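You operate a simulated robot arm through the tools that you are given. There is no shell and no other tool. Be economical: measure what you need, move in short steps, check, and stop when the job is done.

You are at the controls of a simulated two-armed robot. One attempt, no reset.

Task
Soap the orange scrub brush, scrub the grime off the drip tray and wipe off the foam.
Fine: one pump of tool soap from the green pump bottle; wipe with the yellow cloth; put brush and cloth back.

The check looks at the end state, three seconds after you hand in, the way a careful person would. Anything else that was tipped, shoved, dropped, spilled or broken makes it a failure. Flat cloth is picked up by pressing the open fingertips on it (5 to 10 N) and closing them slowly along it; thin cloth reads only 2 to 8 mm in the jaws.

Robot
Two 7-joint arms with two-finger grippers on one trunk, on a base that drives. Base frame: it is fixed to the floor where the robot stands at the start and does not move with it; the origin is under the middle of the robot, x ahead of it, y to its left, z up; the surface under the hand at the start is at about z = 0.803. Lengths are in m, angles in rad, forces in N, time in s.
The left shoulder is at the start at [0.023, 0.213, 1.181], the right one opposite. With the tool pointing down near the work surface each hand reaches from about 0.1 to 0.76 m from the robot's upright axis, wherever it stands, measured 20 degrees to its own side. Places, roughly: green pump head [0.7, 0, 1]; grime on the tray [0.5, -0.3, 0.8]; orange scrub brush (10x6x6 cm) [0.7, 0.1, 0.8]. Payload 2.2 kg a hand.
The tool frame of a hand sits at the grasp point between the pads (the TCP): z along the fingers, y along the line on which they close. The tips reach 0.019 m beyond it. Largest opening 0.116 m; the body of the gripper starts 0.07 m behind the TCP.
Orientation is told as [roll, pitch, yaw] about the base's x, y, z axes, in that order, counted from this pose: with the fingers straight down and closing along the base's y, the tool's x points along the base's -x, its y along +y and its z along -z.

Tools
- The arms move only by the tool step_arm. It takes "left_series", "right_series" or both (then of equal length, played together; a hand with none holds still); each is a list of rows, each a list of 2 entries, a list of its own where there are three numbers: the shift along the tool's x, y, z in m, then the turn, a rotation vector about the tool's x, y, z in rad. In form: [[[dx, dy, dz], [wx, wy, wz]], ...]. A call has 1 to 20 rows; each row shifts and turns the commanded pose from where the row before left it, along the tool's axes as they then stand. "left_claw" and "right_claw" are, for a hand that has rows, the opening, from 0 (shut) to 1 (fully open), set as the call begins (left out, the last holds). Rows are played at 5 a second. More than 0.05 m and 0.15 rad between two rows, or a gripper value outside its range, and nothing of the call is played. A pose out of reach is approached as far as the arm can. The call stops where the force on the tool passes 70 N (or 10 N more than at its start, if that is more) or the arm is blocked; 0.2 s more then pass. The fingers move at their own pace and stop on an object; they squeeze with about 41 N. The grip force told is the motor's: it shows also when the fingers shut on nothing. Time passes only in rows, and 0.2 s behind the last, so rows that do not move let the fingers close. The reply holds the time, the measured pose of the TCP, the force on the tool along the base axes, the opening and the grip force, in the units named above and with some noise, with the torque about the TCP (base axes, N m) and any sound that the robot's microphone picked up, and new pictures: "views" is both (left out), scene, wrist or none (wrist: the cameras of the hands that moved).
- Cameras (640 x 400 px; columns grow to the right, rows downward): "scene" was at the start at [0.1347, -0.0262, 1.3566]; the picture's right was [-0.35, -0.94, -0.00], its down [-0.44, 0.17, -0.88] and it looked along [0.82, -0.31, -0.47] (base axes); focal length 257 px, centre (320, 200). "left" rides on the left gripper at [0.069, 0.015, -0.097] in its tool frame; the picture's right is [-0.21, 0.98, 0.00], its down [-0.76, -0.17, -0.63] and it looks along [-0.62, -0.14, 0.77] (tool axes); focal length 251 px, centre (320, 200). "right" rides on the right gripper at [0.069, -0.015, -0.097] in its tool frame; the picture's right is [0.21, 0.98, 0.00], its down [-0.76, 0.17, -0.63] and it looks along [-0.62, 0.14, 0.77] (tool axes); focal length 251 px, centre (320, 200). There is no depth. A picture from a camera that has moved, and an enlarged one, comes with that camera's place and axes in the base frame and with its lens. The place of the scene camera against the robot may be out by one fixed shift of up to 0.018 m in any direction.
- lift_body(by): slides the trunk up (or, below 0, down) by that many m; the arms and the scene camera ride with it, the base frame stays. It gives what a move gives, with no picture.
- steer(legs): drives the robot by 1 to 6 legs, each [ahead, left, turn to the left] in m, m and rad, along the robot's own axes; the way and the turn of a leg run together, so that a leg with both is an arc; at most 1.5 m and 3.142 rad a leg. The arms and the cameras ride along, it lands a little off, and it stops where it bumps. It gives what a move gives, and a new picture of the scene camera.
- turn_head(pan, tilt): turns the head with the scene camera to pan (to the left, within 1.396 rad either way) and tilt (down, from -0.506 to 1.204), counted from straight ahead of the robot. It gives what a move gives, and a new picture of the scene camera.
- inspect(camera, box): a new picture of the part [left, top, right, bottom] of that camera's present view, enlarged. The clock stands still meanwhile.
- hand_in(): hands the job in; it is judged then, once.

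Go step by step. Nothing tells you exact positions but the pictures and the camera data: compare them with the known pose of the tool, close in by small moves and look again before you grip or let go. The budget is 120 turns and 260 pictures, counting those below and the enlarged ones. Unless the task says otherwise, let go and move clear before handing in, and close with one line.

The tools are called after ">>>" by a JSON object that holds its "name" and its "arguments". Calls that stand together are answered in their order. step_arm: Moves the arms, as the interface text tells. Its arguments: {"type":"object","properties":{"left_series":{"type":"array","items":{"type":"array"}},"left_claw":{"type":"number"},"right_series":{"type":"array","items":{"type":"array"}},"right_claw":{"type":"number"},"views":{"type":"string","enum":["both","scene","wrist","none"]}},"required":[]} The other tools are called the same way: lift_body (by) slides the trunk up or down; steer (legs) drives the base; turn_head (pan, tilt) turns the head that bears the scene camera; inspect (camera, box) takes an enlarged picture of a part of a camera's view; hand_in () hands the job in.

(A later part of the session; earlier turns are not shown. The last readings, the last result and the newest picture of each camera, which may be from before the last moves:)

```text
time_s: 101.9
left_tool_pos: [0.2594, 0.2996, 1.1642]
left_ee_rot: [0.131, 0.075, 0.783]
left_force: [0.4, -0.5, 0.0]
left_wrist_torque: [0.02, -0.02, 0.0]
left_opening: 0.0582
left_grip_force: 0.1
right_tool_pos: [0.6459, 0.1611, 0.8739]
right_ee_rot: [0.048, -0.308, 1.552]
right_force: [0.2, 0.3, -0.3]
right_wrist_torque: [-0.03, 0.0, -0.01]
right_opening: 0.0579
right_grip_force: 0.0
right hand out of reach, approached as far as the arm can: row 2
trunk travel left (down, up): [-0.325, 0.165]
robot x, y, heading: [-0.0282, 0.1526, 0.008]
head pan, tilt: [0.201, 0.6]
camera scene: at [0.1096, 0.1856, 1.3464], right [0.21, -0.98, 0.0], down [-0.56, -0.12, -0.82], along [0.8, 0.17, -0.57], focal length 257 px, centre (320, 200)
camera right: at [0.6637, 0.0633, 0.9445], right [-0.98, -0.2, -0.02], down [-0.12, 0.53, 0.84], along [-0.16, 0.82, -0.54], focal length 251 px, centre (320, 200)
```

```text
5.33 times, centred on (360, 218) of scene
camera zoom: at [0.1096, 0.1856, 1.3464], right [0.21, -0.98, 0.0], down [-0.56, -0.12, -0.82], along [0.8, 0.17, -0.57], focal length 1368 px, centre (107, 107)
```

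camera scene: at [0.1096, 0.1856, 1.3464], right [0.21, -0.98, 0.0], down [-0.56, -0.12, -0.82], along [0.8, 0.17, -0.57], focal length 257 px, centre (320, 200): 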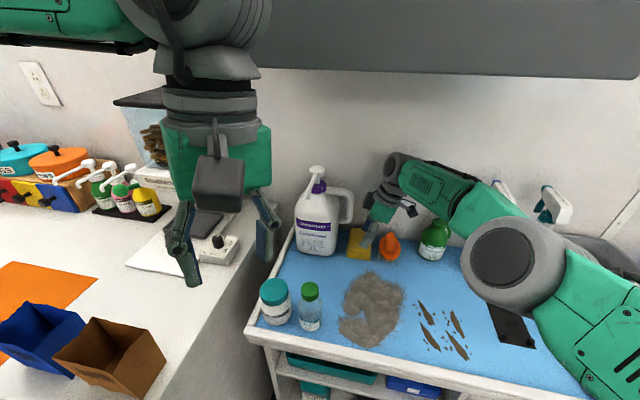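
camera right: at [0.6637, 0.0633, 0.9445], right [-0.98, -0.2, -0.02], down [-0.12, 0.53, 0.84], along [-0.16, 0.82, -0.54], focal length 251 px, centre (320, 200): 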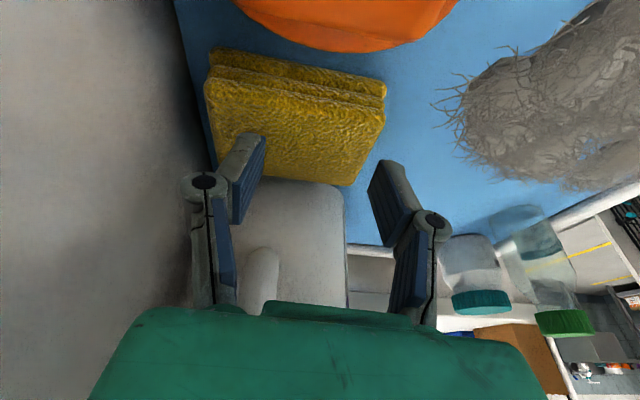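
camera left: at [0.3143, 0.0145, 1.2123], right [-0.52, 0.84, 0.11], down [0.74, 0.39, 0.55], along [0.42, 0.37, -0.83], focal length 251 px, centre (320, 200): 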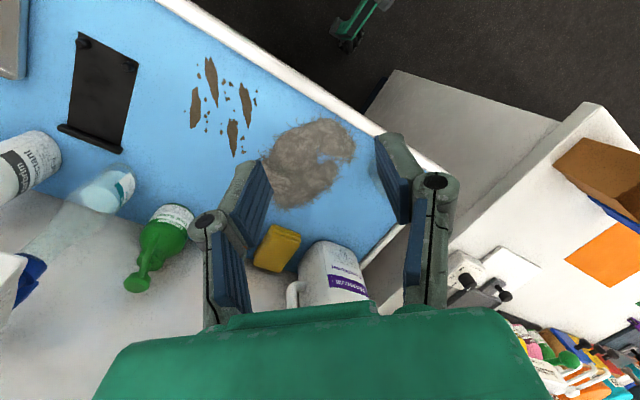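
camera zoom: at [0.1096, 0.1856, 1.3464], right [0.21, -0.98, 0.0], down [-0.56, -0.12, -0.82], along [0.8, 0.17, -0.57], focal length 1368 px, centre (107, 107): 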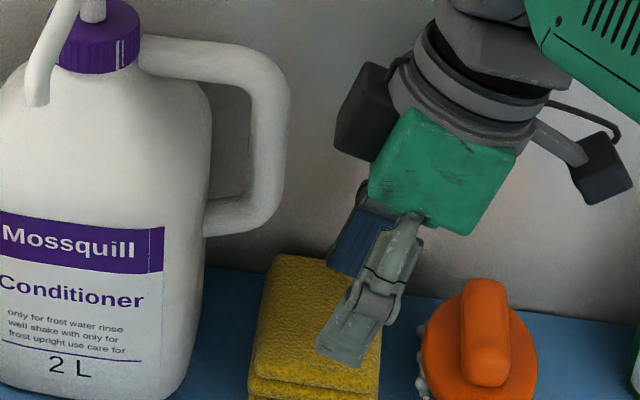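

The hand is at its reach limit in x, so I'll narrow the opening to 42 mm to keep both fingers on the cloth. Then I'll press down gently.

>>> {"name": "step_arm", "arguments": {"right_series": [[[0, 0, 0], [0, 0, 0]], [[0.004, 0, 0.012], [0, 0, 0]], [[0.003, 0, 0.009], [0, 0, 0]], [[0.001, 0, 0.004], [0, 0, 0]], [[0, 0, 0], [0, 0, 0]]], "right_claw": 0.36, "views": "wrist"}}

>>> {"name": "inspect", "arguments": {"camera": "right", "box": [160, 20, 480, 220]}}

>>> {"name": "inspect", "arguments": {"camera": "scene", "box": [320, 190, 416, 250]}}

```text
time_s: 103.1
left_tool_pos: [0.2574, 0.3008, 1.1657]
left_ee_rot: [0.129, 0.074, 0.783]
left_force: [0.3, 0.3, -1.0]
left_wrist_torque: [-0.02, 0.08, 0.04]
left_opening: 0.058
left_grip_force: 0.0
right_tool_pos: [0.6394, 0.1601, 0.8536]
right_ee_rot: [0.047, -0.309, 1.553]
right_force: [-1.5, 1.7, 31.9]
right_wrist_torque: [-0.19, 0.25, 0.03]
right_opening: 0.0472
right_grip_force: 14.8
right hand out of reach, approached as far as the arm can: row 4
trunk travel left (down, up): [-0.325, 0.165]
robot x, y, heading: [-0.0282, 0.1546, 0.009]
head pan, tilt: [0.201, 0.6]
camera right: at [0.6566, 0.0626, 0.9238], right [-0.98, -0.2, -0.02], down [-0.13, 0.53, 0.84], along [-0.16, 0.82, -0.54], focal length 251 px, centre (320, 200)
```

right: 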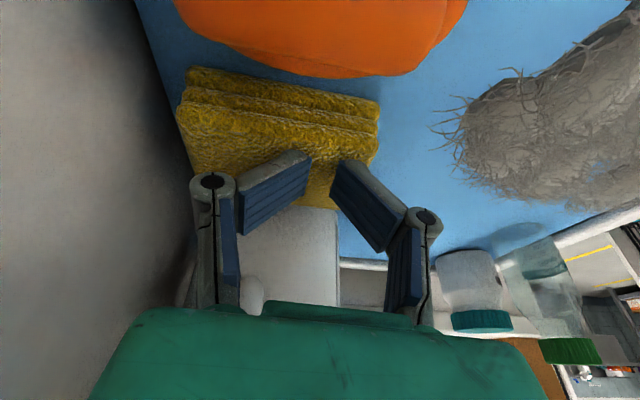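

```text
2.00 times, centred on (320, 120) of right
camera zoom: at [0.6566, 0.0626, 0.9238], right [-0.98, -0.2, -0.02], down [-0.13, 0.53, 0.84], along [-0.16, 0.82, -0.54], focal length 503 px, centre (320, 360)
```

zoom: 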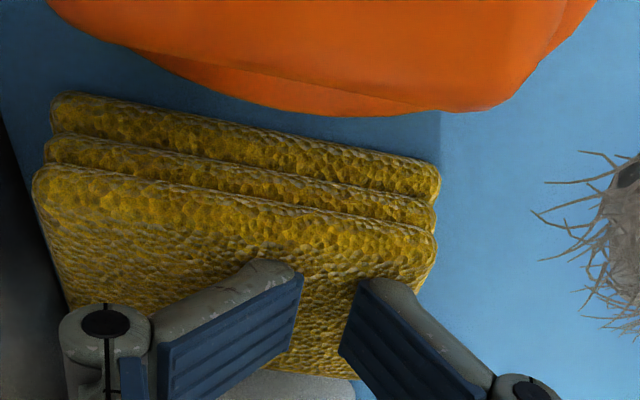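

```text
6.67 times, centred on (368, 220) of scene
camera zoom: at [0.1054, 0.1867, 1.347], right [0.21, -0.98, 0.0], down [-0.55, -0.12, -0.82], along [0.81, 0.17, -0.57], focal length 1710 px, centre (0, 67)
```

zoom: 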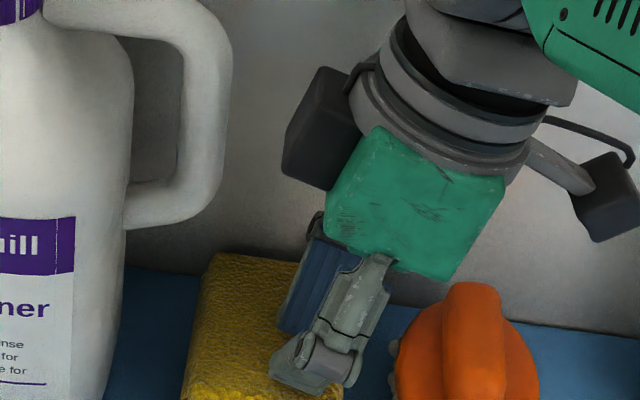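

The fingertips press the stack at 32 N, so its top is at about z 0.834. I'll ease up to around 8 N and begin closing slowly.

>>> {"name": "step_arm", "arguments": {"right_series": [[[-0.001, 0, -0.003], [0, 0, 0]], [[0, 0, 0], [0, 0, 0]]], "right_claw": 0.36, "views": "none"}}

>>> {"name": "step_arm", "arguments": {"right_series": [[[0, 0, 0], [0, 0, 0]], [[0, 0, 0], [0, 0, 0]]], "right_claw": 0.27, "views": "none"}}

>>> {"name": "step_arm", "arguments": {"right_series": [[[0, 0, 0], [0, 0, 0]], [[0, 0, 0], [0, 0, 0]]], "right_claw": 0.18, "views": "wrist"}}

```text
time_s: 103.7
left_tool_pos: [0.258, 0.2988, 1.1658]
left_ee_rot: [0.133, 0.074, 0.784]
left_force: [0.4, 0.4, 0.0]
left_wrist_torque: [-0.05, -0.03, 0.02]
left_opening: 0.0583
left_grip_force: 0.1
right_tool_pos: [0.6395, 0.1573, 0.8527]
right_ee_rot: [0.05, -0.309, 1.55]
right_force: [-1.5, -0.2, 4.2]
right_wrist_torque: [-0.03, 0.08, 0.05]
right_opening: 0.0542
right_grip_force: 0.1
trunk travel left (down, up): [-0.325, 0.165]
robot x, y, heading: [-0.0293, 0.1518, 0.008]
head pan, tilt: [0.201, 0.6]
```

```text
time_s: 104.3
left_tool_pos: [0.2577, 0.2999, 1.1654]
left_ee_rot: [0.131, 0.072, 0.785]
left_force: [-0.2, -0.3, 0.2]
left_wrist_torque: [-0.01, 0.04, 0.02]
left_opening: 0.058
left_grip_force: 0.1
right_tool_pos: [0.6397, 0.1582, 0.8549]
right_ee_rot: [0.047, -0.31, 1.551]
right_force: [-0.2, -1.1, 10.1]
right_wrist_torque: [-0.03, -0.02, -0.01]
right_opening: 0.0391
right_grip_force: 4.8
trunk travel left (down, up): [-0.325, 0.165]
robot x, y, heading: [-0.0309, 0.1565, 0.012]
head pan, tilt: [0.201, 0.6]
```

```text
time_s: 104.9
left_tool_pos: [0.2572, 0.3003, 1.1654]
left_ee_rot: [0.129, 0.073, 0.784]
left_force: [-0.5, -0.3, -0.3]
left_wrist_torque: [-0.01, 0.02, 0.0]
left_opening: 0.0582
left_grip_force: 0.1
right_tool_pos: [0.6392, 0.1582, 0.8548]
right_ee_rot: [0.047, -0.309, 1.551]
right_force: [0.2, 0.5, 11.7]
right_wrist_torque: [-0.08, 0.01, 0.02]
right_opening: 0.024
right_grip_force: 0.1
trunk travel left (down, up): [-0.325, 0.165]
robot x, y, heading: [-0.0289, 0.155, 0.008]
head pan, tilt: [0.201, 0.6]
camera right: at [0.6573, 0.0616, 0.9251], right [-0.98, -0.2, -0.02], down [-0.13, 0.53, 0.84], along [-0.16, 0.82, -0.54], focal length 251 px, centre (320, 200)
```

right: 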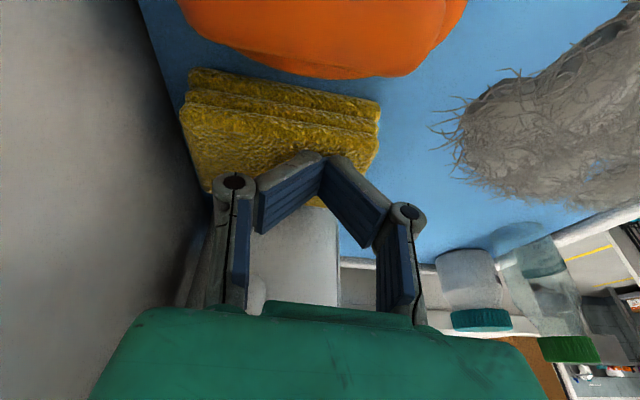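

No bunching is visible yet. I'll close the rest of the way and read the opening.

>>> {"name": "step_arm", "arguments": {"right_series": [[[0, 0, 0], [0, 0, 0]], [[0, 0, 0], [0, 0, 0]]], "right_claw": 0.1, "views": "none"}}

>>> {"name": "step_arm", "arguments": {"right_series": [[[0, 0, 0], [0, 0, 0]], [[0, 0, 0], [0, 0, 0]], [[0, 0, 0], [0, 0, 0]]], "right_claw": 0, "views": "wrist"}}

>>> {"name": "inspect", "arguments": {"camera": "right", "box": [160, 40, 480, 240]}}

```text
time_s: 105.5
left_tool_pos: [0.2578, 0.2998, 1.1653]
left_ee_rot: [0.127, 0.074, 0.783]
left_force: [0.9, -0.1, -0.6]
left_wrist_torque: [0.01, 0.04, -0.01]
left_opening: 0.058
left_grip_force: 0.1
right_tool_pos: [0.6396, 0.1581, 0.8548]
right_ee_rot: [0.047, -0.309, 1.551]
right_force: [0.9, -3.1, 26.1]
right_wrist_torque: [-0.18, 0.04, -0.02]
right_opening: 0.0151
right_grip_force: 22.9
trunk travel left (down, up): [-0.325, 0.165]
robot x, y, heading: [-0.025, 0.1551, 0.006]
head pan, tilt: [0.201, 0.6]
```

```text
time_s: 106.3
left_tool_pos: [0.2562, 0.3002, 1.1658]
left_ee_rot: [0.129, 0.075, 0.784]
left_force: [-0.4, -0.1, 0.5]
left_wrist_torque: [0.01, -0.01, 0.01]
left_opening: 0.0579
left_grip_force: 0.0
right_tool_pos: [0.6391, 0.1569, 0.8567]
right_ee_rot: [0.042, -0.309, 1.554]
right_force: [1.3, -3.2, 33.1]
right_wrist_torque: [-0.26, -0.05, 0.0]
right_opening: 0.0063
right_grip_force: 28.5
trunk travel left (down, up): [-0.325, 0.165]
robot x, y, heading: [-0.032, 0.1588, 0.01]
head pan, tilt: [0.201, 0.6]
camera right: at [0.6559, 0.0608, 0.9286], right [-0.98, -0.2, -0.03], down [-0.13, 0.53, 0.84], along [-0.15, 0.83, -0.54], focal length 251 px, centre (320, 200)
```

right: 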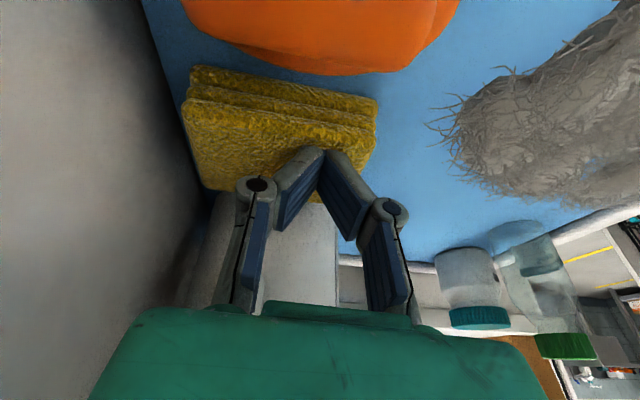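

```text
2.00 times, centred on (320, 140) of right
camera zoom: at [0.6559, 0.0608, 0.9286], right [-0.98, -0.2, -0.03], down [-0.13, 0.53, 0.84], along [-0.15, 0.83, -0.54], focal length 503 px, centre (320, 320)
```

zoom: 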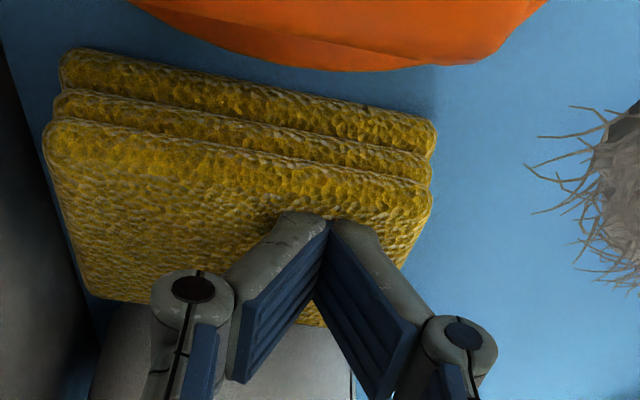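

It reads 6.3 mm, but load can also cause that. I'll lift 2 cm to test.

>>> {"name": "step_arm", "arguments": {"right_series": [[[-0.003, 0, -0.009], [0, 0, 0]], [[-0.003, 0, -0.009], [0, 0, 0]], [[0, 0, 0], [0, 0, 0]]], "views": "wrist"}}

>>> {"name": "inspect", "arguments": {"camera": "scene", "box": [320, 190, 416, 250]}}

```text
time_s: 107.1
left_tool_pos: [0.2594, 0.2994, 1.1643]
left_ee_rot: [0.129, 0.072, 0.783]
left_force: [1.6, -0.7, 0.4]
left_wrist_torque: [-0.03, 0.01, 0.03]
left_opening: 0.058
left_grip_force: 0.1
right_tool_pos: [0.6401, 0.1578, 0.8708]
right_ee_rot: [0.051, -0.309, 1.551]
right_force: [0.7, -0.4, -0.8]
right_wrist_torque: [-0.01, -0.01, 0.0]
right_opening: 0.0002
right_grip_force: 28.6
trunk travel left (down, up): [-0.325, 0.165]
robot x, y, heading: [-0.0302, 0.152, 0.009]
head pan, tilt: [0.201, 0.6]
camera right: at [0.6585, 0.0615, 0.942], right [-0.98, -0.2, -0.02], down [-0.12, 0.53, 0.84], along [-0.16, 0.82, -0.54], focal length 251 px, centre (320, 200)
```

right: 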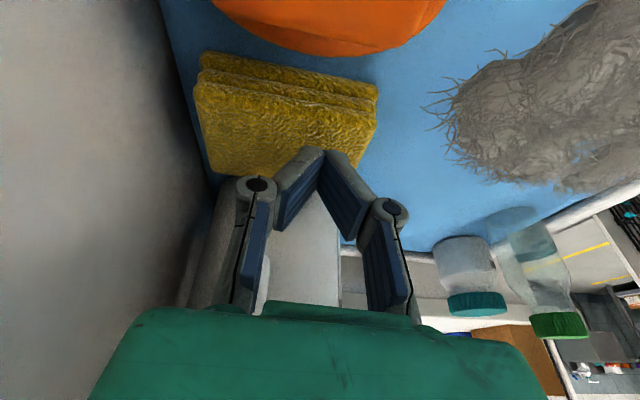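

```text
6.67 times, centred on (368, 220) of scene
camera zoom: at [0.1095, 0.1849, 1.3463], right [0.21, -0.98, 0.0], down [-0.56, -0.12, -0.82], along [0.8, 0.17, -0.57], focal length 1710 px, centre (0, 67)
```

zoom: 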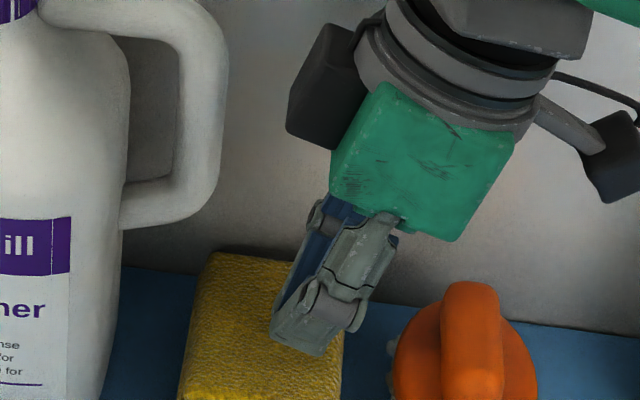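

The jaws came up empty, so the folded cloth behaves like a firm pad and needs a grip on its ends. The wall is too close behind it, so I'll press lightly and drag it about 4.5 cm towards me first.

>>> {"name": "step_arm", "arguments": {"right_series": [[[0.003, 0, 0.009], [0, 0, 0]], [[0.002, 0, 0.007], [0, 0, 0]], [[0, 0.009, 0], [0, 0, 0]], [[0, 0.009, 0], [0, 0, 0]], [[0, 0.009, 0], [0, 0, 0]], [[0, 0.009, 0], [0, 0, 0]], [[0, 0.009, 0], [0, 0, 0]], [[0, 0, 0], [0, 0, 0]]], "views": "wrist"}}

>>> {"name": "inspect", "arguments": {"camera": "scene", "box": [300, 190, 420, 265]}}

```text
time_s: 108.9
left_tool_pos: [0.2549, 0.3003, 1.1671]
left_ee_rot: [0.129, 0.073, 0.786]
left_force: [0.1, -0.4, -0.4]
left_wrist_torque: [0.02, 0.04, -0.01]
left_opening: 0.0581
left_grip_force: 0.1
right_tool_pos: [0.5912, 0.1587, 0.8627]
right_ee_rot: [0.043, -0.31, 1.554]
right_force: [-7.1, -1.0, 38.9]
right_wrist_torque: [-0.24, -0.22, -0.07]
right_opening: 0.0002
right_grip_force: 28.4
trunk travel left (down, up): [-0.325, 0.165]
robot x, y, heading: [-0.0307, 0.1571, 0.012]
head pan, tilt: [0.201, 0.6]
camera right: at [0.6082, 0.0619, 0.9334], right [-0.98, -0.2, -0.03], down [-0.13, 0.53, 0.84], along [-0.15, 0.83, -0.54], focal length 251 px, centre (320, 200)
```

right: 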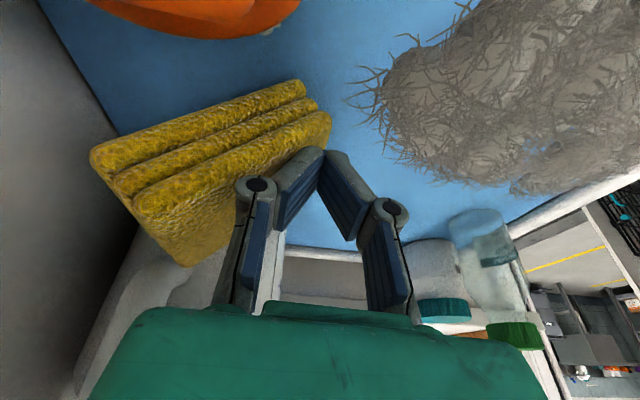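

```text
5.33 times, centred on (360, 228) of scene
camera zoom: at [0.1011, 0.1844, 1.3475], right [0.21, -0.98, 0.0], down [-0.55, -0.12, -0.83], along [0.81, 0.17, -0.56], focal length 1368 px, centre (107, 53)
```

zoom: 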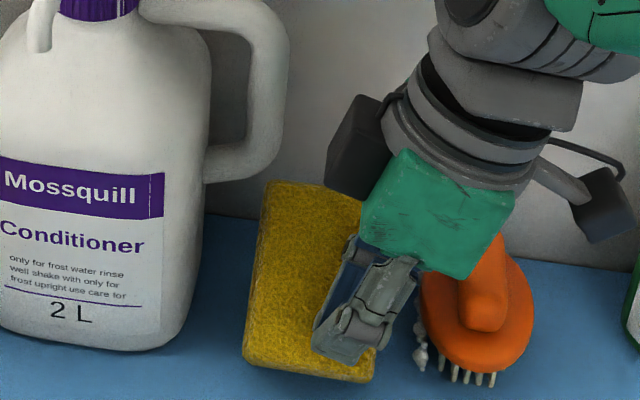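

The cloth moved and turned a little, but I'm pressing too hard. I'll lift off and look.

>>> {"name": "step_arm", "arguments": {"right_series": [[[-0.003, 0, -0.01], [0, 0, 0]], [[-0.006, 0, -0.02], [0, 0, 0]], [[-0.006, 0.01, -0.02], [0, 0, 0]], [[-0.006, 0.02, -0.02], [0, 0, 0]], [[0, 0.02, 0], [0, 0, 0]], [[0, 0.02, 0], [0, 0, 0]], [[0, 0, 0], [0, 0, 0]]], "right_claw": 0.5, "views": "both"}}

>>> {"name": "inspect", "arguments": {"camera": "scene", "box": [280, 180, 440, 280]}}

```text
time_s: 110.5
left_tool_pos: [0.2594, 0.3023, 1.1654]
left_ee_rot: [0.133, 0.075, 0.784]
left_force: [-0.5, -0.5, 0.1]
left_wrist_torque: [0.0, 0.01, 0.03]
left_opening: 0.058
left_grip_force: 0.0
right_tool_pos: [0.528, 0.1598, 0.936]
right_ee_rot: [0.047, -0.309, 1.552]
right_force: [-0.4, 0.0, 0.1]
right_wrist_torque: [-0.02, -0.01, 0.03]
right_opening: 0.0582
right_grip_force: 0.1
trunk travel left (down, up): [-0.325, 0.165]
robot x, y, heading: [-0.0275, 0.1562, 0.008]
head pan, tilt: [0.201, 0.6]
camera scene: at [0.1088, 0.1858, 1.3468], right [0.21, -0.98, 0.0], down [-0.56, -0.12, -0.82], along [0.8, 0.17, -0.57], focal length 257 px, centre (320, 200)
camera right: at [0.5448, 0.0622, 1.0065], right [-0.98, -0.2, -0.02], down [-0.13, 0.53, 0.84], along [-0.16, 0.83, -0.54], focal length 251 px, centre (320, 200)
```

scene: 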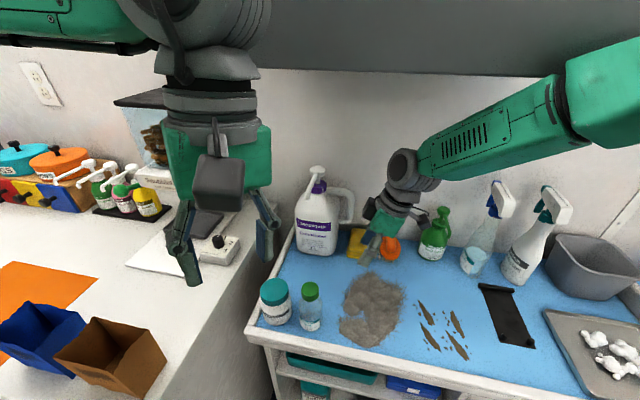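
right: 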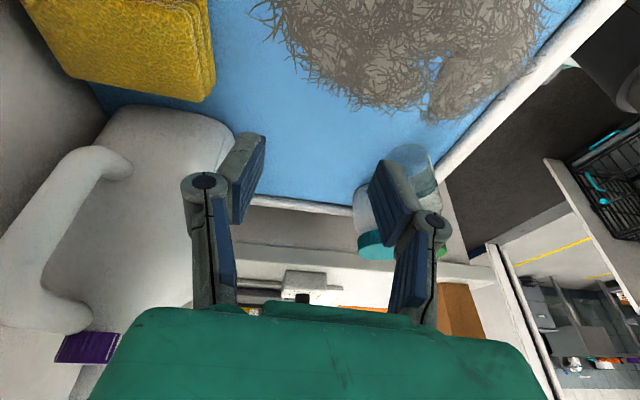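

```text
4.00 times, centred on (360, 230) of scene
camera zoom: at [0.1088, 0.1858, 1.3468], right [0.21, -0.98, 0.0], down [-0.56, -0.12, -0.82], along [0.8, 0.17, -0.57], focal length 1026 px, centre (160, 80)
```

zoom: 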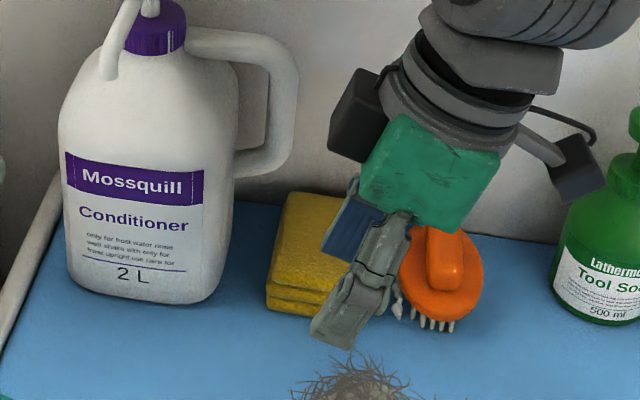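

The cloth lies flat again with its front edge at x of about 0.608, leaving roughly 28 mm behind it. I'll drive forward 4.5 cm so the right hand can reach over it and grip it by its ends.

>>> {"name": "steer", "arguments": {"legs": [[0.045, 0, 0]]}}

>>> {"name": "step_arm", "arguments": {"right_series": [[[-0.004, -0.02, -0.012], [0, 0.03, 0]], [[-0.004, -0.015, -0.012], [0, 0.03, 0]], [[0, -0.01, 0], [0, 0.03, 0]], [[0, 0, 0], [0, 0, 0]], [[0, 0, 0], [0, 0, 0]], [[0, 0, 0], [0, 0, 0]]], "right_claw": 0.95, "views": "both"}}

>>> {"name": "inspect", "arguments": {"camera": "right", "box": [80, 0, 480, 250]}}

```text
time_s: 111.3
left_tool_pos: [0.2616, 0.2981, 1.167]
left_ee_rot: [0.128, 0.069, 0.784]
left_force: [-0.4, 0.2, 0.0]
left_wrist_torque: [-0.03, 0.04, -0.01]
left_opening: 0.058
left_grip_force: 0.1
right_tool_pos: [0.5242, 0.1594, 0.9331]
right_ee_rot: [0.053, -0.305, 1.554]
right_force: [-0.2, -0.1, -0.9]
right_wrist_torque: [-0.02, -0.02, 0.0]
right_opening: 0.0579
right_grip_force: 0.1
trunk travel left (down, up): [-0.325, 0.165]
robot x, y, heading: [-0.0183, 0.1547, 0.005]
head pan, tilt: [0.201, 0.6]
stopped in leg 1: the robot was blocked; the commanded pose is now the measured one
camera scene: at [0.1113, 0.1854, 1.3471], right [0.21, -0.98, 0.0], down [-0.55, -0.12, -0.83], along [0.81, 0.17, -0.56], focal length 257 px, centre (320, 200)
```

scene: 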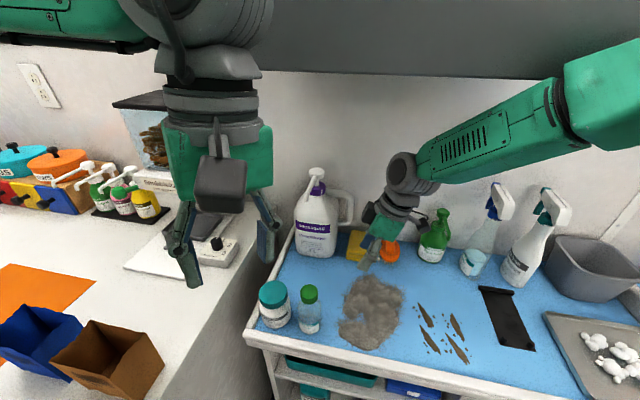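

```text
time_s: 112.7
left_tool_pos: [0.2527, 0.2872, 1.1713]
left_ee_rot: [0.13, 0.056, 0.781]
left_force: [-0.8, -0.2, 0.2]
left_wrist_torque: [0.0, -0.03, 0.01]
left_opening: 0.0579
left_grip_force: 0.0
right_tool_pos: [0.5637, 0.1478, 0.9601]
right_ee_rot: [0.05, -0.227, 1.558]
right_force: [0.7, -0.2, -0.5]
right_wrist_torque: [-0.02, 0.01, -0.02]
right_opening: 0.1102
right_grip_force: 0.0
trunk travel left (down, up): [-0.325, 0.165]
robot x, y, heading: [-0.0165, 0.1542, 0.003]
head pan, tilt: [0.201, 0.6]
camera scene: at [0.0996, 0.1561, 1.3479], right [0.21, -0.98, -0.02], down [-0.54, -0.1, -0.83], along [0.81, 0.18, -0.55], focal length 257 px, centre (320, 200)
camera right: at [0.5822, 0.0572, 1.0378], right [-0.98, -0.21, 0.0], down [-0.13, 0.59, 0.79], along [-0.16, 0.78, -0.61], focal length 251 px, centre (320, 200)
```

scene: 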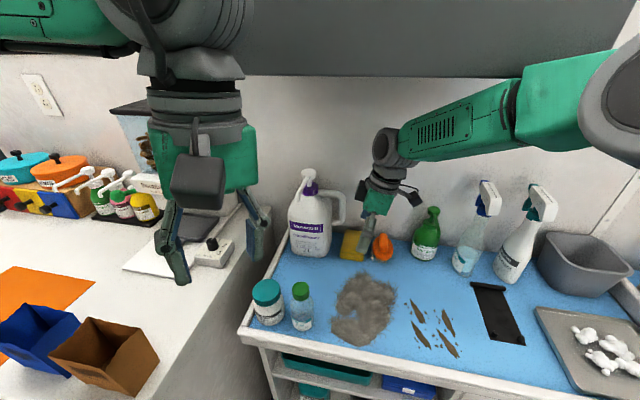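
right: 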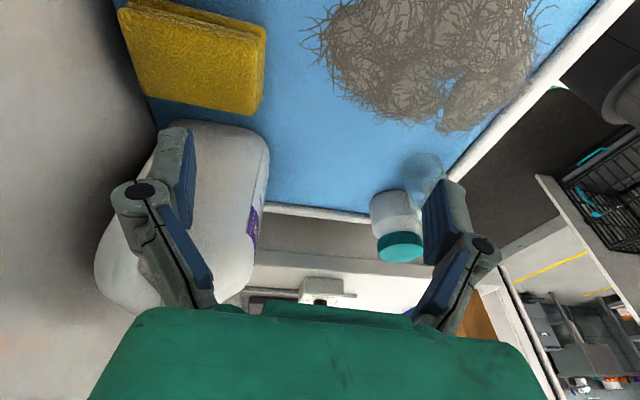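

```text
1.60 times, centred on (280, 125) of right
camera zoom: at [0.5822, 0.0572, 1.0378], right [-0.98, -0.21, 0.0], down [-0.13, 0.59, 0.79], along [-0.16, 0.78, -0.61], focal length 402 px, centre (384, 320)
```

zoom: 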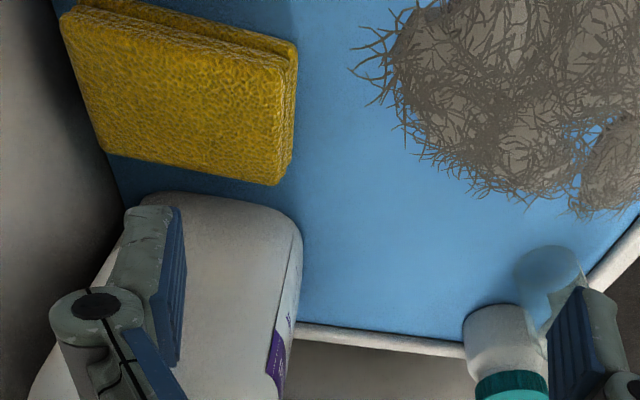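

The base is blocked, probably because the left arm touches the cabinet front. I'll draw the left hand back, then drive forward.

>>> {"name": "step_arm", "arguments": {"left_series": [[[0.0142, 0.014, 0.01], [0, 0, 0]], [[0.0142, 0.014, 0.01], [0, 0, 0]], [[0.0142, 0.014, 0.01], [0, 0, 0]], [[0.0142, 0.014, 0.01], [0, 0, 0]], [[0.0142, 0.014, 0.01], [0, 0, 0]], [[0, 0, 0], [0, 0, 0]]], "views": "none"}}

>>> {"name": "steer", "arguments": {"legs": [[0.045, 0, 0]]}}

```text
time_s: 114.1
left_tool_pos: [0.148, 0.2896, 1.1338]
left_ee_rot: [0.128, 0.058, 0.782]
left_force: [0.7, -0.6, -0.3]
left_wrist_torque: [0.02, 0.02, 0.0]
left_opening: 0.0579
left_grip_force: 0.0
right_tool_pos: [0.5643, 0.1489, 0.961]
right_ee_rot: [0.045, -0.228, 1.56]
right_force: [-0.7, 0.7, -0.2]
right_wrist_torque: [-0.01, 0.0, 0.02]
right_opening: 0.1104
right_grip_force: 0.0
trunk travel left (down, up): [-0.325, 0.165]
robot x, y, heading: [-0.0229, 0.1541, 0.01]
head pan, tilt: [0.201, 0.6]
```

```text
time_s: 114.8
left_tool_pos: [0.1701, 0.3189, 1.1292]
left_ee_rot: [0.118, 0.089, 0.782]
left_force: [-0.7, 0.7, 0.3]
left_wrist_torque: [-0.01, 0.02, -0.02]
left_opening: 0.0582
left_grip_force: 0.1
right_tool_pos: [0.5724, 0.1761, 0.9375]
right_ee_rot: [0.092, -0.19, 1.56]
right_force: [-1.2, -0.4, 0.1]
right_wrist_torque: [0.02, 0.04, 0.01]
right_opening: 0.11
right_grip_force: 0.0
trunk travel left (down, up): [-0.325, 0.165]
robot x, y, heading: [-0.0115, 0.1558, 0.002]
head pan, tilt: [0.201, 0.6]
stopped in leg 1: the robot was blocked; the commanded pose is now the measured one
camera scene: at [0.1247, 0.1766, 1.3471], right [0.2, -0.98, -0.01], down [-0.56, -0.11, -0.82], along [0.81, 0.17, -0.57], focal length 257 px, centre (320, 200)
```

scene: 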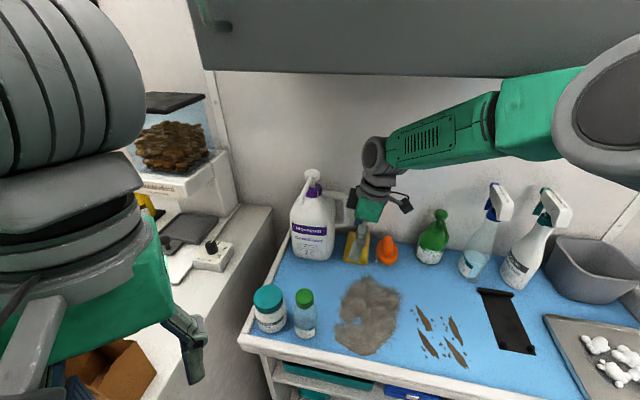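

The base is stopped against the furniture at x = -0.0115, which should just be enough reach. I'll move over the cloth in small steps with the jaws wide open.

>>> {"name": "step_arm", "arguments": {"right_series": [[[0, 0, 0], [0, -0.02, 0]], [[0, -0.02, 0], [0, -0.02, 0]], [[0, -0.02, 0], [0, -0.02, 0]], [[0, -0.02, 0], [0, 0, 0]], [[0, -0.015, 0], [0, 0, 0]], [[0, 0, 0], [0, 0, 0]], [[0, 0, 0], [0, 0, 0]]], "right_claw": 0.96, "views": "both"}}

>>> {"name": "inspect", "arguments": {"camera": "right", "box": [80, 0, 480, 250]}}

```text
time_s: 116.4
left_tool_pos: [0.1696, 0.3213, 1.1286]
left_ee_rot: [0.115, 0.085, 0.781]
left_force: [0.1, 0.1, 0.5]
left_wrist_torque: [0.02, -0.01, -0.03]
left_opening: 0.058
left_grip_force: 0.1
right_tool_pos: [0.6512, 0.178, 0.9342]
right_ee_rot: [0.086, -0.249, 1.556]
right_force: [0.8, -0.5, -0.5]
right_wrist_torque: [-0.01, 0.0, 0.0]
right_opening: 0.1113
right_grip_force: 0.1
trunk travel left (down, up): [-0.325, 0.165]
robot x, y, heading: [-0.0092, 0.1564, 0.007]
head pan, tilt: [0.201, 0.6]
camera scene: at [0.1271, 0.1873, 1.3465], right [0.21, -0.98, 0.0], down [-0.56, -0.12, -0.82], along [0.81, 0.17, -0.57], focal length 257 px, centre (320, 200)
camera right: at [0.6719, 0.0861, 1.0094], right [-0.98, -0.21, 0.03], down [-0.1, 0.57, 0.81], along [-0.19, 0.79, -0.58], focal length 251 px, centre (320, 200)
```

scene: 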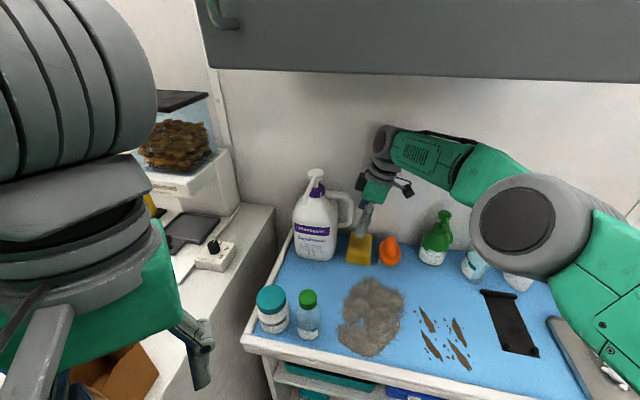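
right: 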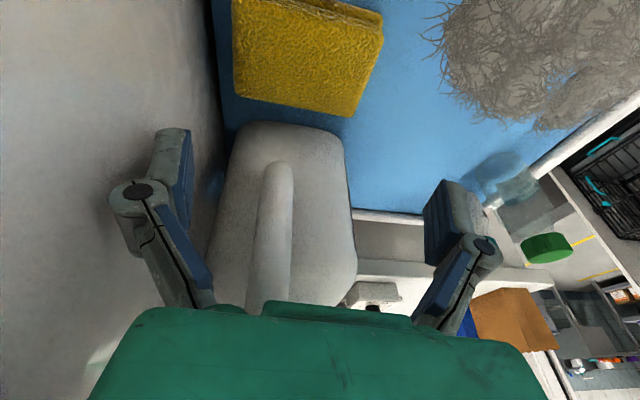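

```text
1.60 times, centred on (280, 125) of right
camera zoom: at [0.6719, 0.0861, 1.0094], right [-0.98, -0.21, 0.03], down [-0.1, 0.57, 0.81], along [-0.19, 0.79, -0.58], focal length 402 px, centre (384, 320)
```

zoom: 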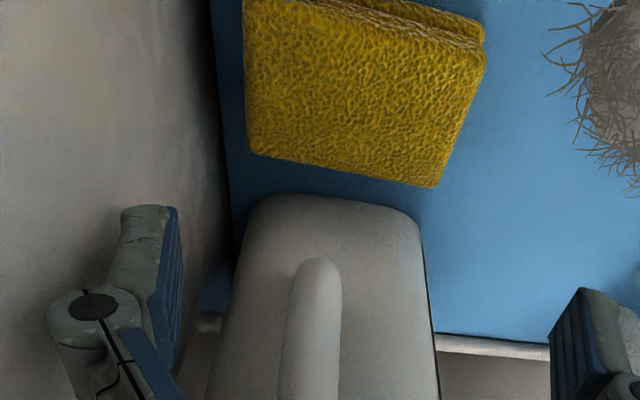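

The cloth centre is at (0.66, 0.174). I'll level the hand in x and descend around it, checking part-way.

>>> {"name": "step_arm", "arguments": {"right_series": [[[0, -0.006, 0], [0.08, 0, 0]], [[0.0086, 0, 0.0236], [0, 0, 0]], [[0.0086, 0, 0.0236], [0, 0, 0]], [[0, 0, 0], [0, 0, 0]], [[0, 0, 0], [0, 0, 0]]], "views": "both"}}

>>> {"name": "inspect", "arguments": {"camera": "right", "box": [80, 0, 480, 250]}}

>>> {"name": "inspect", "arguments": {"camera": "scene", "box": [300, 170, 428, 250]}}

```text
time_s: 117.6
left_tool_pos: [0.1691, 0.3215, 1.1276]
left_ee_rot: [0.115, 0.084, 0.782]
left_force: [-0.2, 0.6, 0.4]
left_wrist_torque: [-0.01, 0.0, -0.01]
left_opening: 0.058
left_grip_force: 0.1
right_tool_pos: [0.6553, 0.1735, 0.8849]
right_ee_rot: [0.004, -0.25, 1.555]
right_force: [-2.6, -0.2, 0.6]
right_wrist_torque: [-0.01, -0.03, -0.02]
right_opening: 0.1103
right_grip_force: 0.1
trunk travel left (down, up): [-0.325, 0.165]
robot x, y, heading: [-0.0123, 0.1572, 0.008]
head pan, tilt: [0.201, 0.6]
camera scene: at [0.1269, 0.1851, 1.3465], right [0.2, -0.98, 0.0], down [-0.56, -0.12, -0.82], along [0.81, 0.17, -0.57], focal length 257 px, centre (320, 200)
camera right: at [0.6692, 0.0802, 0.9611], right [-0.98, -0.19, -0.05], down [-0.15, 0.58, 0.8], along [-0.13, 0.79, -0.6], focal length 251 px, centre (320, 200)
```

scene: 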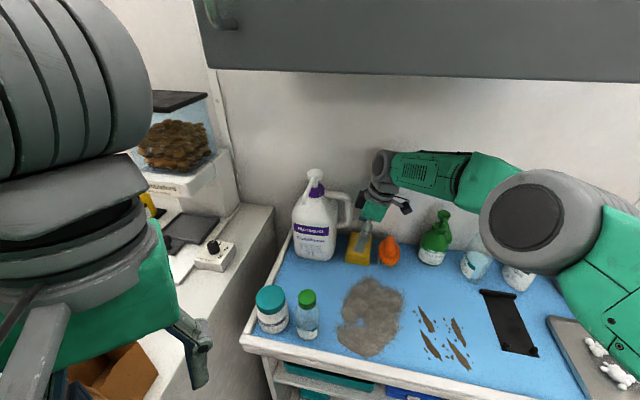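
right: 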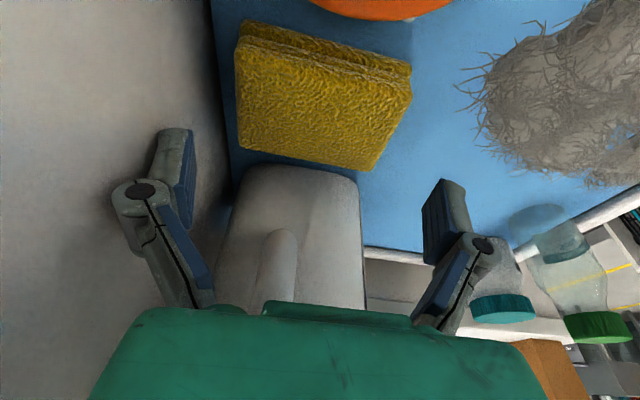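

```text
1.60 times, centred on (280, 125) of right
camera zoom: at [0.6692, 0.0802, 0.9611], right [-0.98, -0.19, -0.05], down [-0.15, 0.58, 0.8], along [-0.13, 0.79, -0.6], focal length 402 px, centre (384, 320)
```

zoom: 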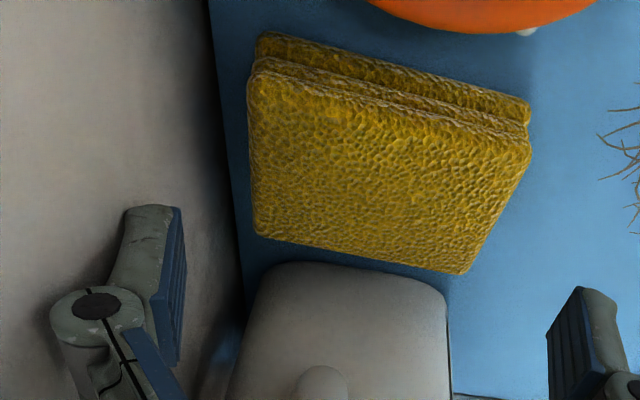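

```text
5.00 times, centred on (364, 210) of scene
camera zoom: at [0.1269, 0.1851, 1.3465], right [0.2, -0.98, 0.0], down [-0.56, -0.12, -0.82], along [0.81, 0.17, -0.57], focal length 1283 px, centre (100, 150)
```

zoom: 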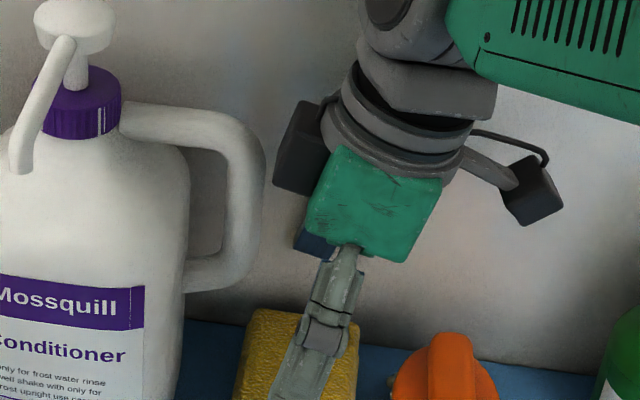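

There's light contact with the wall behind. I'll continue down in small steps.

>>> {"name": "step_arm", "arguments": {"right_series": [[[0.003, 0, 0.0115], [0, 0, 0]], [[0.003, 0, 0.0115], [0, 0, 0]], [[0.003, 0, 0.0095], [0, 0, 0]], [[0, 0, 0], [0, 0, 0]]], "views": "wrist"}}

>>> {"name": "inspect", "arguments": {"camera": "right", "box": [80, 40, 480, 290]}}

```text
time_s: 118.6
left_tool_pos: [0.1683, 0.3214, 1.1293]
left_ee_rot: [0.114, 0.085, 0.782]
left_force: [0.6, 0.7, -0.2]
left_wrist_torque: [-0.02, 0.01, 0.0]
left_opening: 0.0582
left_grip_force: 0.1
right_tool_pos: [0.6557, 0.1739, 0.8498]
right_ee_rot: [0.006, -0.248, 1.555]
right_force: [-2.4, 0.2, 0.7]
right_wrist_torque: [0.0, -0.08, 0.05]
right_opening: 0.1102
right_grip_force: 0.1
trunk travel left (down, up): [-0.325, 0.165]
robot x, y, heading: [-0.0087, 0.1551, 0.002]
head pan, tilt: [0.201, 0.6]
camera right: at [0.6697, 0.0813, 0.9272], right [-0.98, -0.19, -0.05], down [-0.15, 0.58, 0.8], along [-0.13, 0.79, -0.6], focal length 251 px, centre (320, 200)
```

right: 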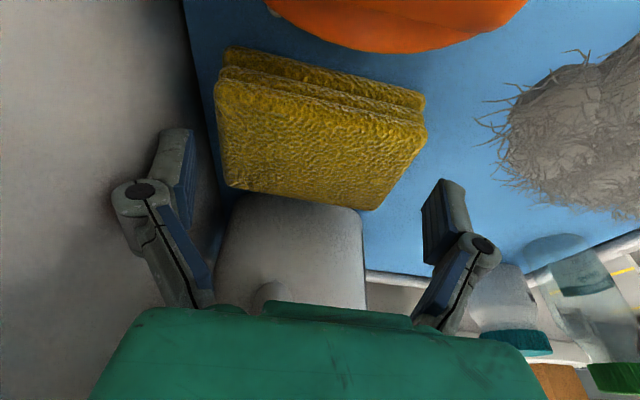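

```text
1.60 times, centred on (280, 165) of right
camera zoom: at [0.6697, 0.0813, 0.9272], right [-0.98, -0.19, -0.05], down [-0.15, 0.58, 0.8], along [-0.13, 0.79, -0.6], focal length 402 px, centre (384, 256)
```

zoom: 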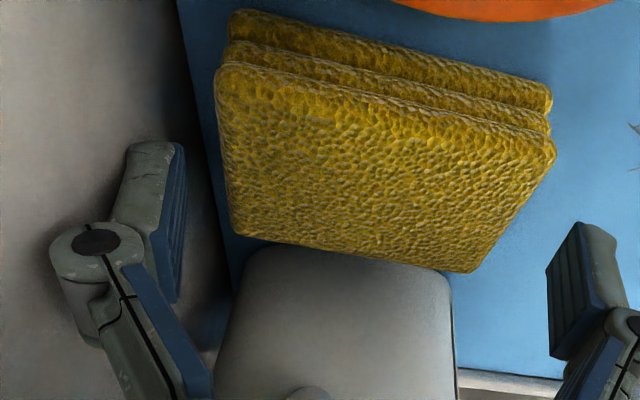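

The tips are level with the cloth's top, one in front and one behind. I'll go down 2 cm more and centre slightly.

>>> {"name": "step_arm", "arguments": {"right_series": [[[0.007, 0, 0.007], [0, 0, 0]], [[0.005, 0, 0.007], [0, 0, 0]], [[0.002, 0, 0.006], [0, 0, 0]], [[0, 0, 0], [0, 0, 0]]], "views": "none"}}

>>> {"name": "step_arm", "arguments": {"right_series": [[[0, 0, 0], [0, 0, 0]], [[0, 0, 0], [0, 0, 0]], [[0, 0, 0], [0, 0, 0]]], "right_claw": 0.7, "views": "wrist"}}

```text
time_s: 119.6
left_tool_pos: [0.1701, 0.3211, 1.1269]
left_ee_rot: [0.117, 0.088, 0.783]
left_force: [-0.6, -0.3, 0.0]
left_wrist_torque: [-0.01, 0.0, 0.01]
left_opening: 0.0582
left_grip_force: 0.2
right_tool_pos: [0.6554, 0.1662, 0.8265]
right_ee_rot: [0.007, -0.249, 1.555]
right_force: [0.4, 0.6, 3.7]
right_wrist_torque: [-0.02, -0.23, 0.08]
right_opening: 0.1143
right_grip_force: 1.4
trunk travel left (down, up): [-0.325, 0.165]
robot x, y, heading: [-0.0091, 0.1557, 0.006]
head pan, tilt: [0.201, 0.6]
```

```text
time_s: 120.4
left_tool_pos: [0.1698, 0.3212, 1.1297]
left_ee_rot: [0.116, 0.085, 0.784]
left_force: [-0.4, 0.3, -1.1]
left_wrist_torque: [0.0, 0.0, 0.0]
left_opening: 0.0581
left_grip_force: 0.1
right_tool_pos: [0.6554, 0.1653, 0.8277]
right_ee_rot: [0.002, -0.25, 1.555]
right_force: [3.1, -1.5, 10.7]
right_wrist_torque: [-0.18, -0.64, -0.1]
right_opening: 0.1027
right_grip_force: 40.6
trunk travel left (down, up): [-0.325, 0.165]
robot x, y, heading: [-0.0114, 0.1582, 0.007]
head pan, tilt: [0.201, 0.6]
camera right: at [0.6688, 0.0724, 0.9047], right [-0.98, -0.19, -0.05], down [-0.16, 0.58, 0.8], along [-0.13, 0.79, -0.6], focal length 251 px, centre (320, 200)
```

right: 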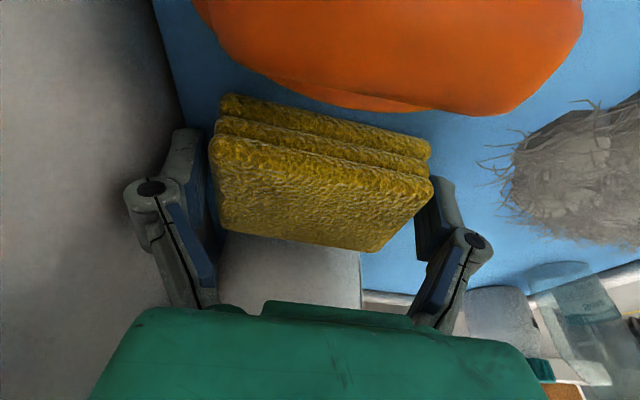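

The cloth is gripped end to end at 103 mm with 40 N. I'll lift it gently.

>>> {"name": "step_arm", "arguments": {"right_series": [[[-0.0025, 0, -0.0097], [0, 0, 0]], [[-0.0037, 0, -0.0145], [0, 0, 0]], [[-0.005, 0.005, -0.0195], [0, 0, 0]], [[-0.005, 0.01, -0.0195], [0, 0, 0]], [[-0.005, 0.01, -0.0195], [0, 0, 0]], [[0, 0.01, 0], [0, 0, 0]], [[0, 0, 0], [0, 0, 0]]], "views": "both"}}

>>> {"name": "inspect", "arguments": {"camera": "scene", "box": [280, 160, 440, 260]}}

```text
time_s: 122.0
left_tool_pos: [0.1691, 0.3171, 1.128]
left_ee_rot: [0.117, 0.085, 0.781]
left_force: [-0.6, -0.5, -0.3]
left_wrist_torque: [-0.01, 0.02, 0.01]
left_opening: 0.0578
left_grip_force: 0.0
right_tool_pos: [0.6195, 0.1613, 0.9126]
right_ee_rot: [0.004, -0.25, 1.554]
right_force: [3.1, -12.0, 4.9]
right_wrist_torque: [0.31, -0.17, -0.67]
right_opening: 0.1025
right_grip_force: 40.7
trunk travel left (down, up): [-0.325, 0.165]
robot x, y, heading: [-0.0097, 0.158, 0.005]
head pan, tilt: [0.201, 0.6]
camera scene: at [0.1269, 0.1819, 1.3466], right [0.2, -0.98, 0.0], down [-0.56, -0.11, -0.82], along [0.81, 0.17, -0.57], focal length 257 px, centre (320, 200)
camera right: at [0.6336, 0.0686, 0.9888], right [-0.98, -0.19, -0.05], down [-0.15, 0.58, 0.8], along [-0.12, 0.79, -0.6], focal length 251 px, centre (320, 200)
```

scene: 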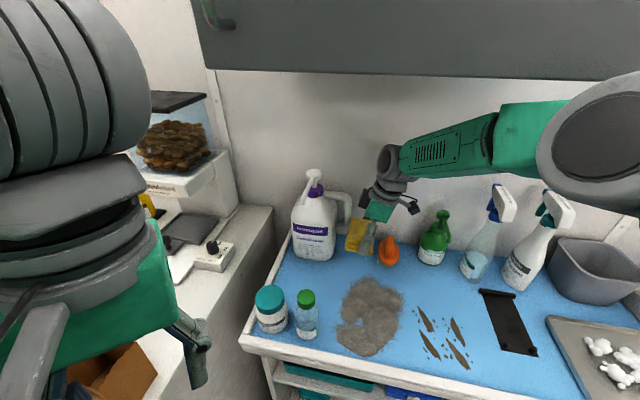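
right: 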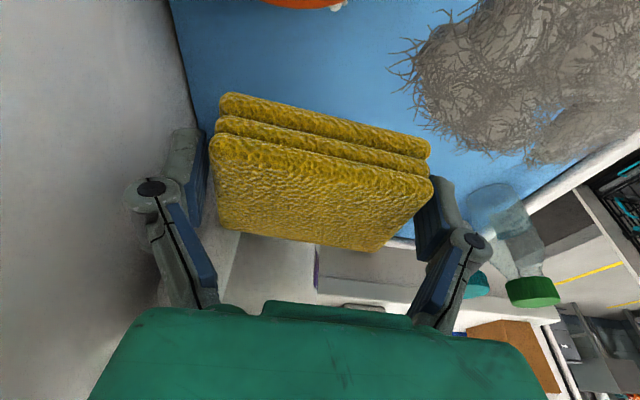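

```text
4.00 times, centred on (360, 210) of scene
camera zoom: at [0.1269, 0.1819, 1.3466], right [0.2, -0.98, 0.0], down [-0.56, -0.11, -0.82], along [0.81, 0.17, -0.57], focal length 1026 px, centre (160, 160)
```

zoom: 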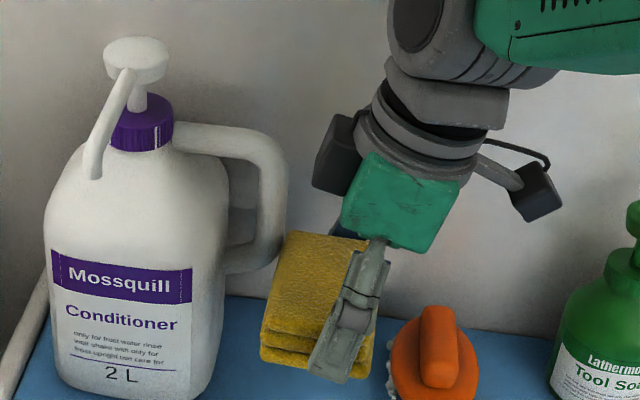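

The cloth is lifted but presses on the jug handle at 12 N. I'll move it right and away.

>>> {"name": "step_arm", "arguments": {"right_series": [[[0.0145, 0, -0.004], [0, 0, 0]], [[0.0145, 0.005, -0.004], [0, 0, 0]], [[0.0145, 0.02, -0.01], [0, 0, 0]], [[0.01, 0.025, -0.01], [0, 0, 0]], [[0, 0.025, -0.01], [0, 0.04, 0]], [[0, 0.025, -0.01], [0, 0.04, 0]], [[0, 0.02, 0], [0, 0.04, 0]], [[0, 0, 0], [0, 0, 0]]], "views": "both"}}

>>> {"name": "inspect", "arguments": {"camera": "scene", "box": [260, 150, 460, 275]}}

```text
time_s: 123.2
left_tool_pos: [0.1687, 0.3196, 1.1337]
left_ee_rot: [0.111, 0.063, 0.798]
left_force: [153.2, 88.2, -10.2]
left_wrist_torque: [-9.98, 17.36, 0.29]
left_opening: 0.058
left_grip_force: 0.1
right_tool_pos: [0.5165, 0.1046, 0.8896]
right_ee_rot: [0.092, -0.228, 1.55]
right_force: [4.9, -5.3, 15.7]
right_wrist_torque: [0.11, 0.31, 0.06]
right_opening: 0.102
right_grip_force: 40.8
trunk travel left (down, up): [-0.325, 0.165]
robot x, y, heading: [-0.0128, 0.1579, 0.002]
head pan, tilt: [0.201, 0.6]
stopped in row 5 (left hand): the force on the tool passed its limit at 82 N (the readings are from after the stop); the commanded pose is now the measured one
camera scene: at [0.126, 0.1983, 1.3468], right [0.21, -0.98, 0.01], down [-0.56, -0.12, -0.82], along [0.81, 0.17, -0.57], focal length 257 px, centre (320, 200)
camera right: at [0.5389, 0.0139, 0.9662], right [-0.98, -0.21, 0.04], down [-0.1, 0.59, 0.8], along [-0.19, 0.78, -0.6], focal length 251 px, centre (320, 200)
```

scene: 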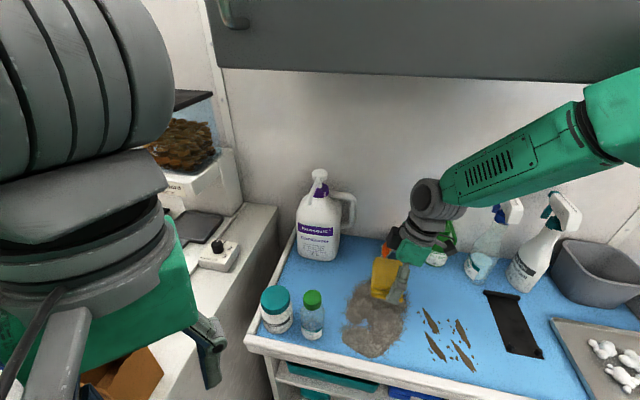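
right: 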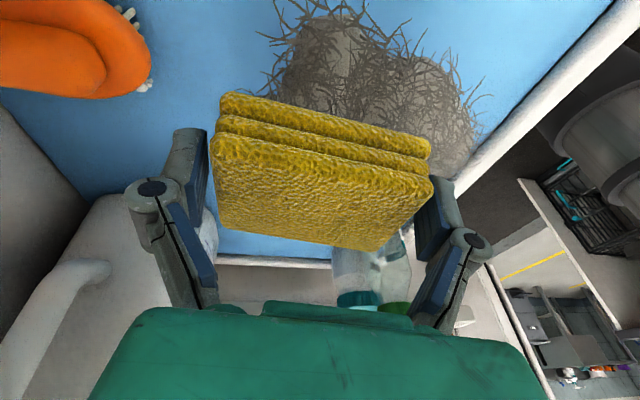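

```text
3.20 times, centred on (360, 212) of scene
camera zoom: at [0.126, 0.1983, 1.3468], right [0.21, -0.98, 0.01], down [-0.56, -0.12, -0.82], along [0.81, 0.17, -0.57], focal length 821 px, centre (192, 160)
```

zoom: 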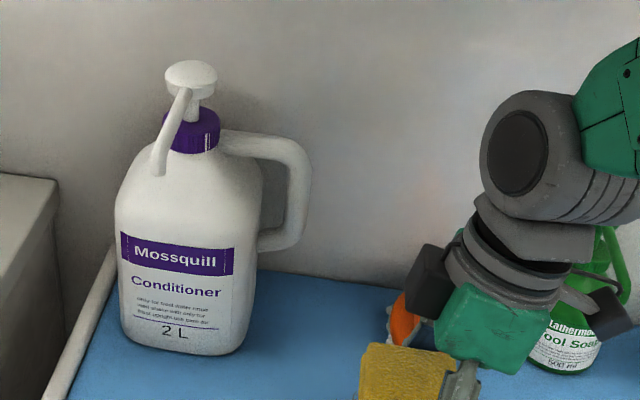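

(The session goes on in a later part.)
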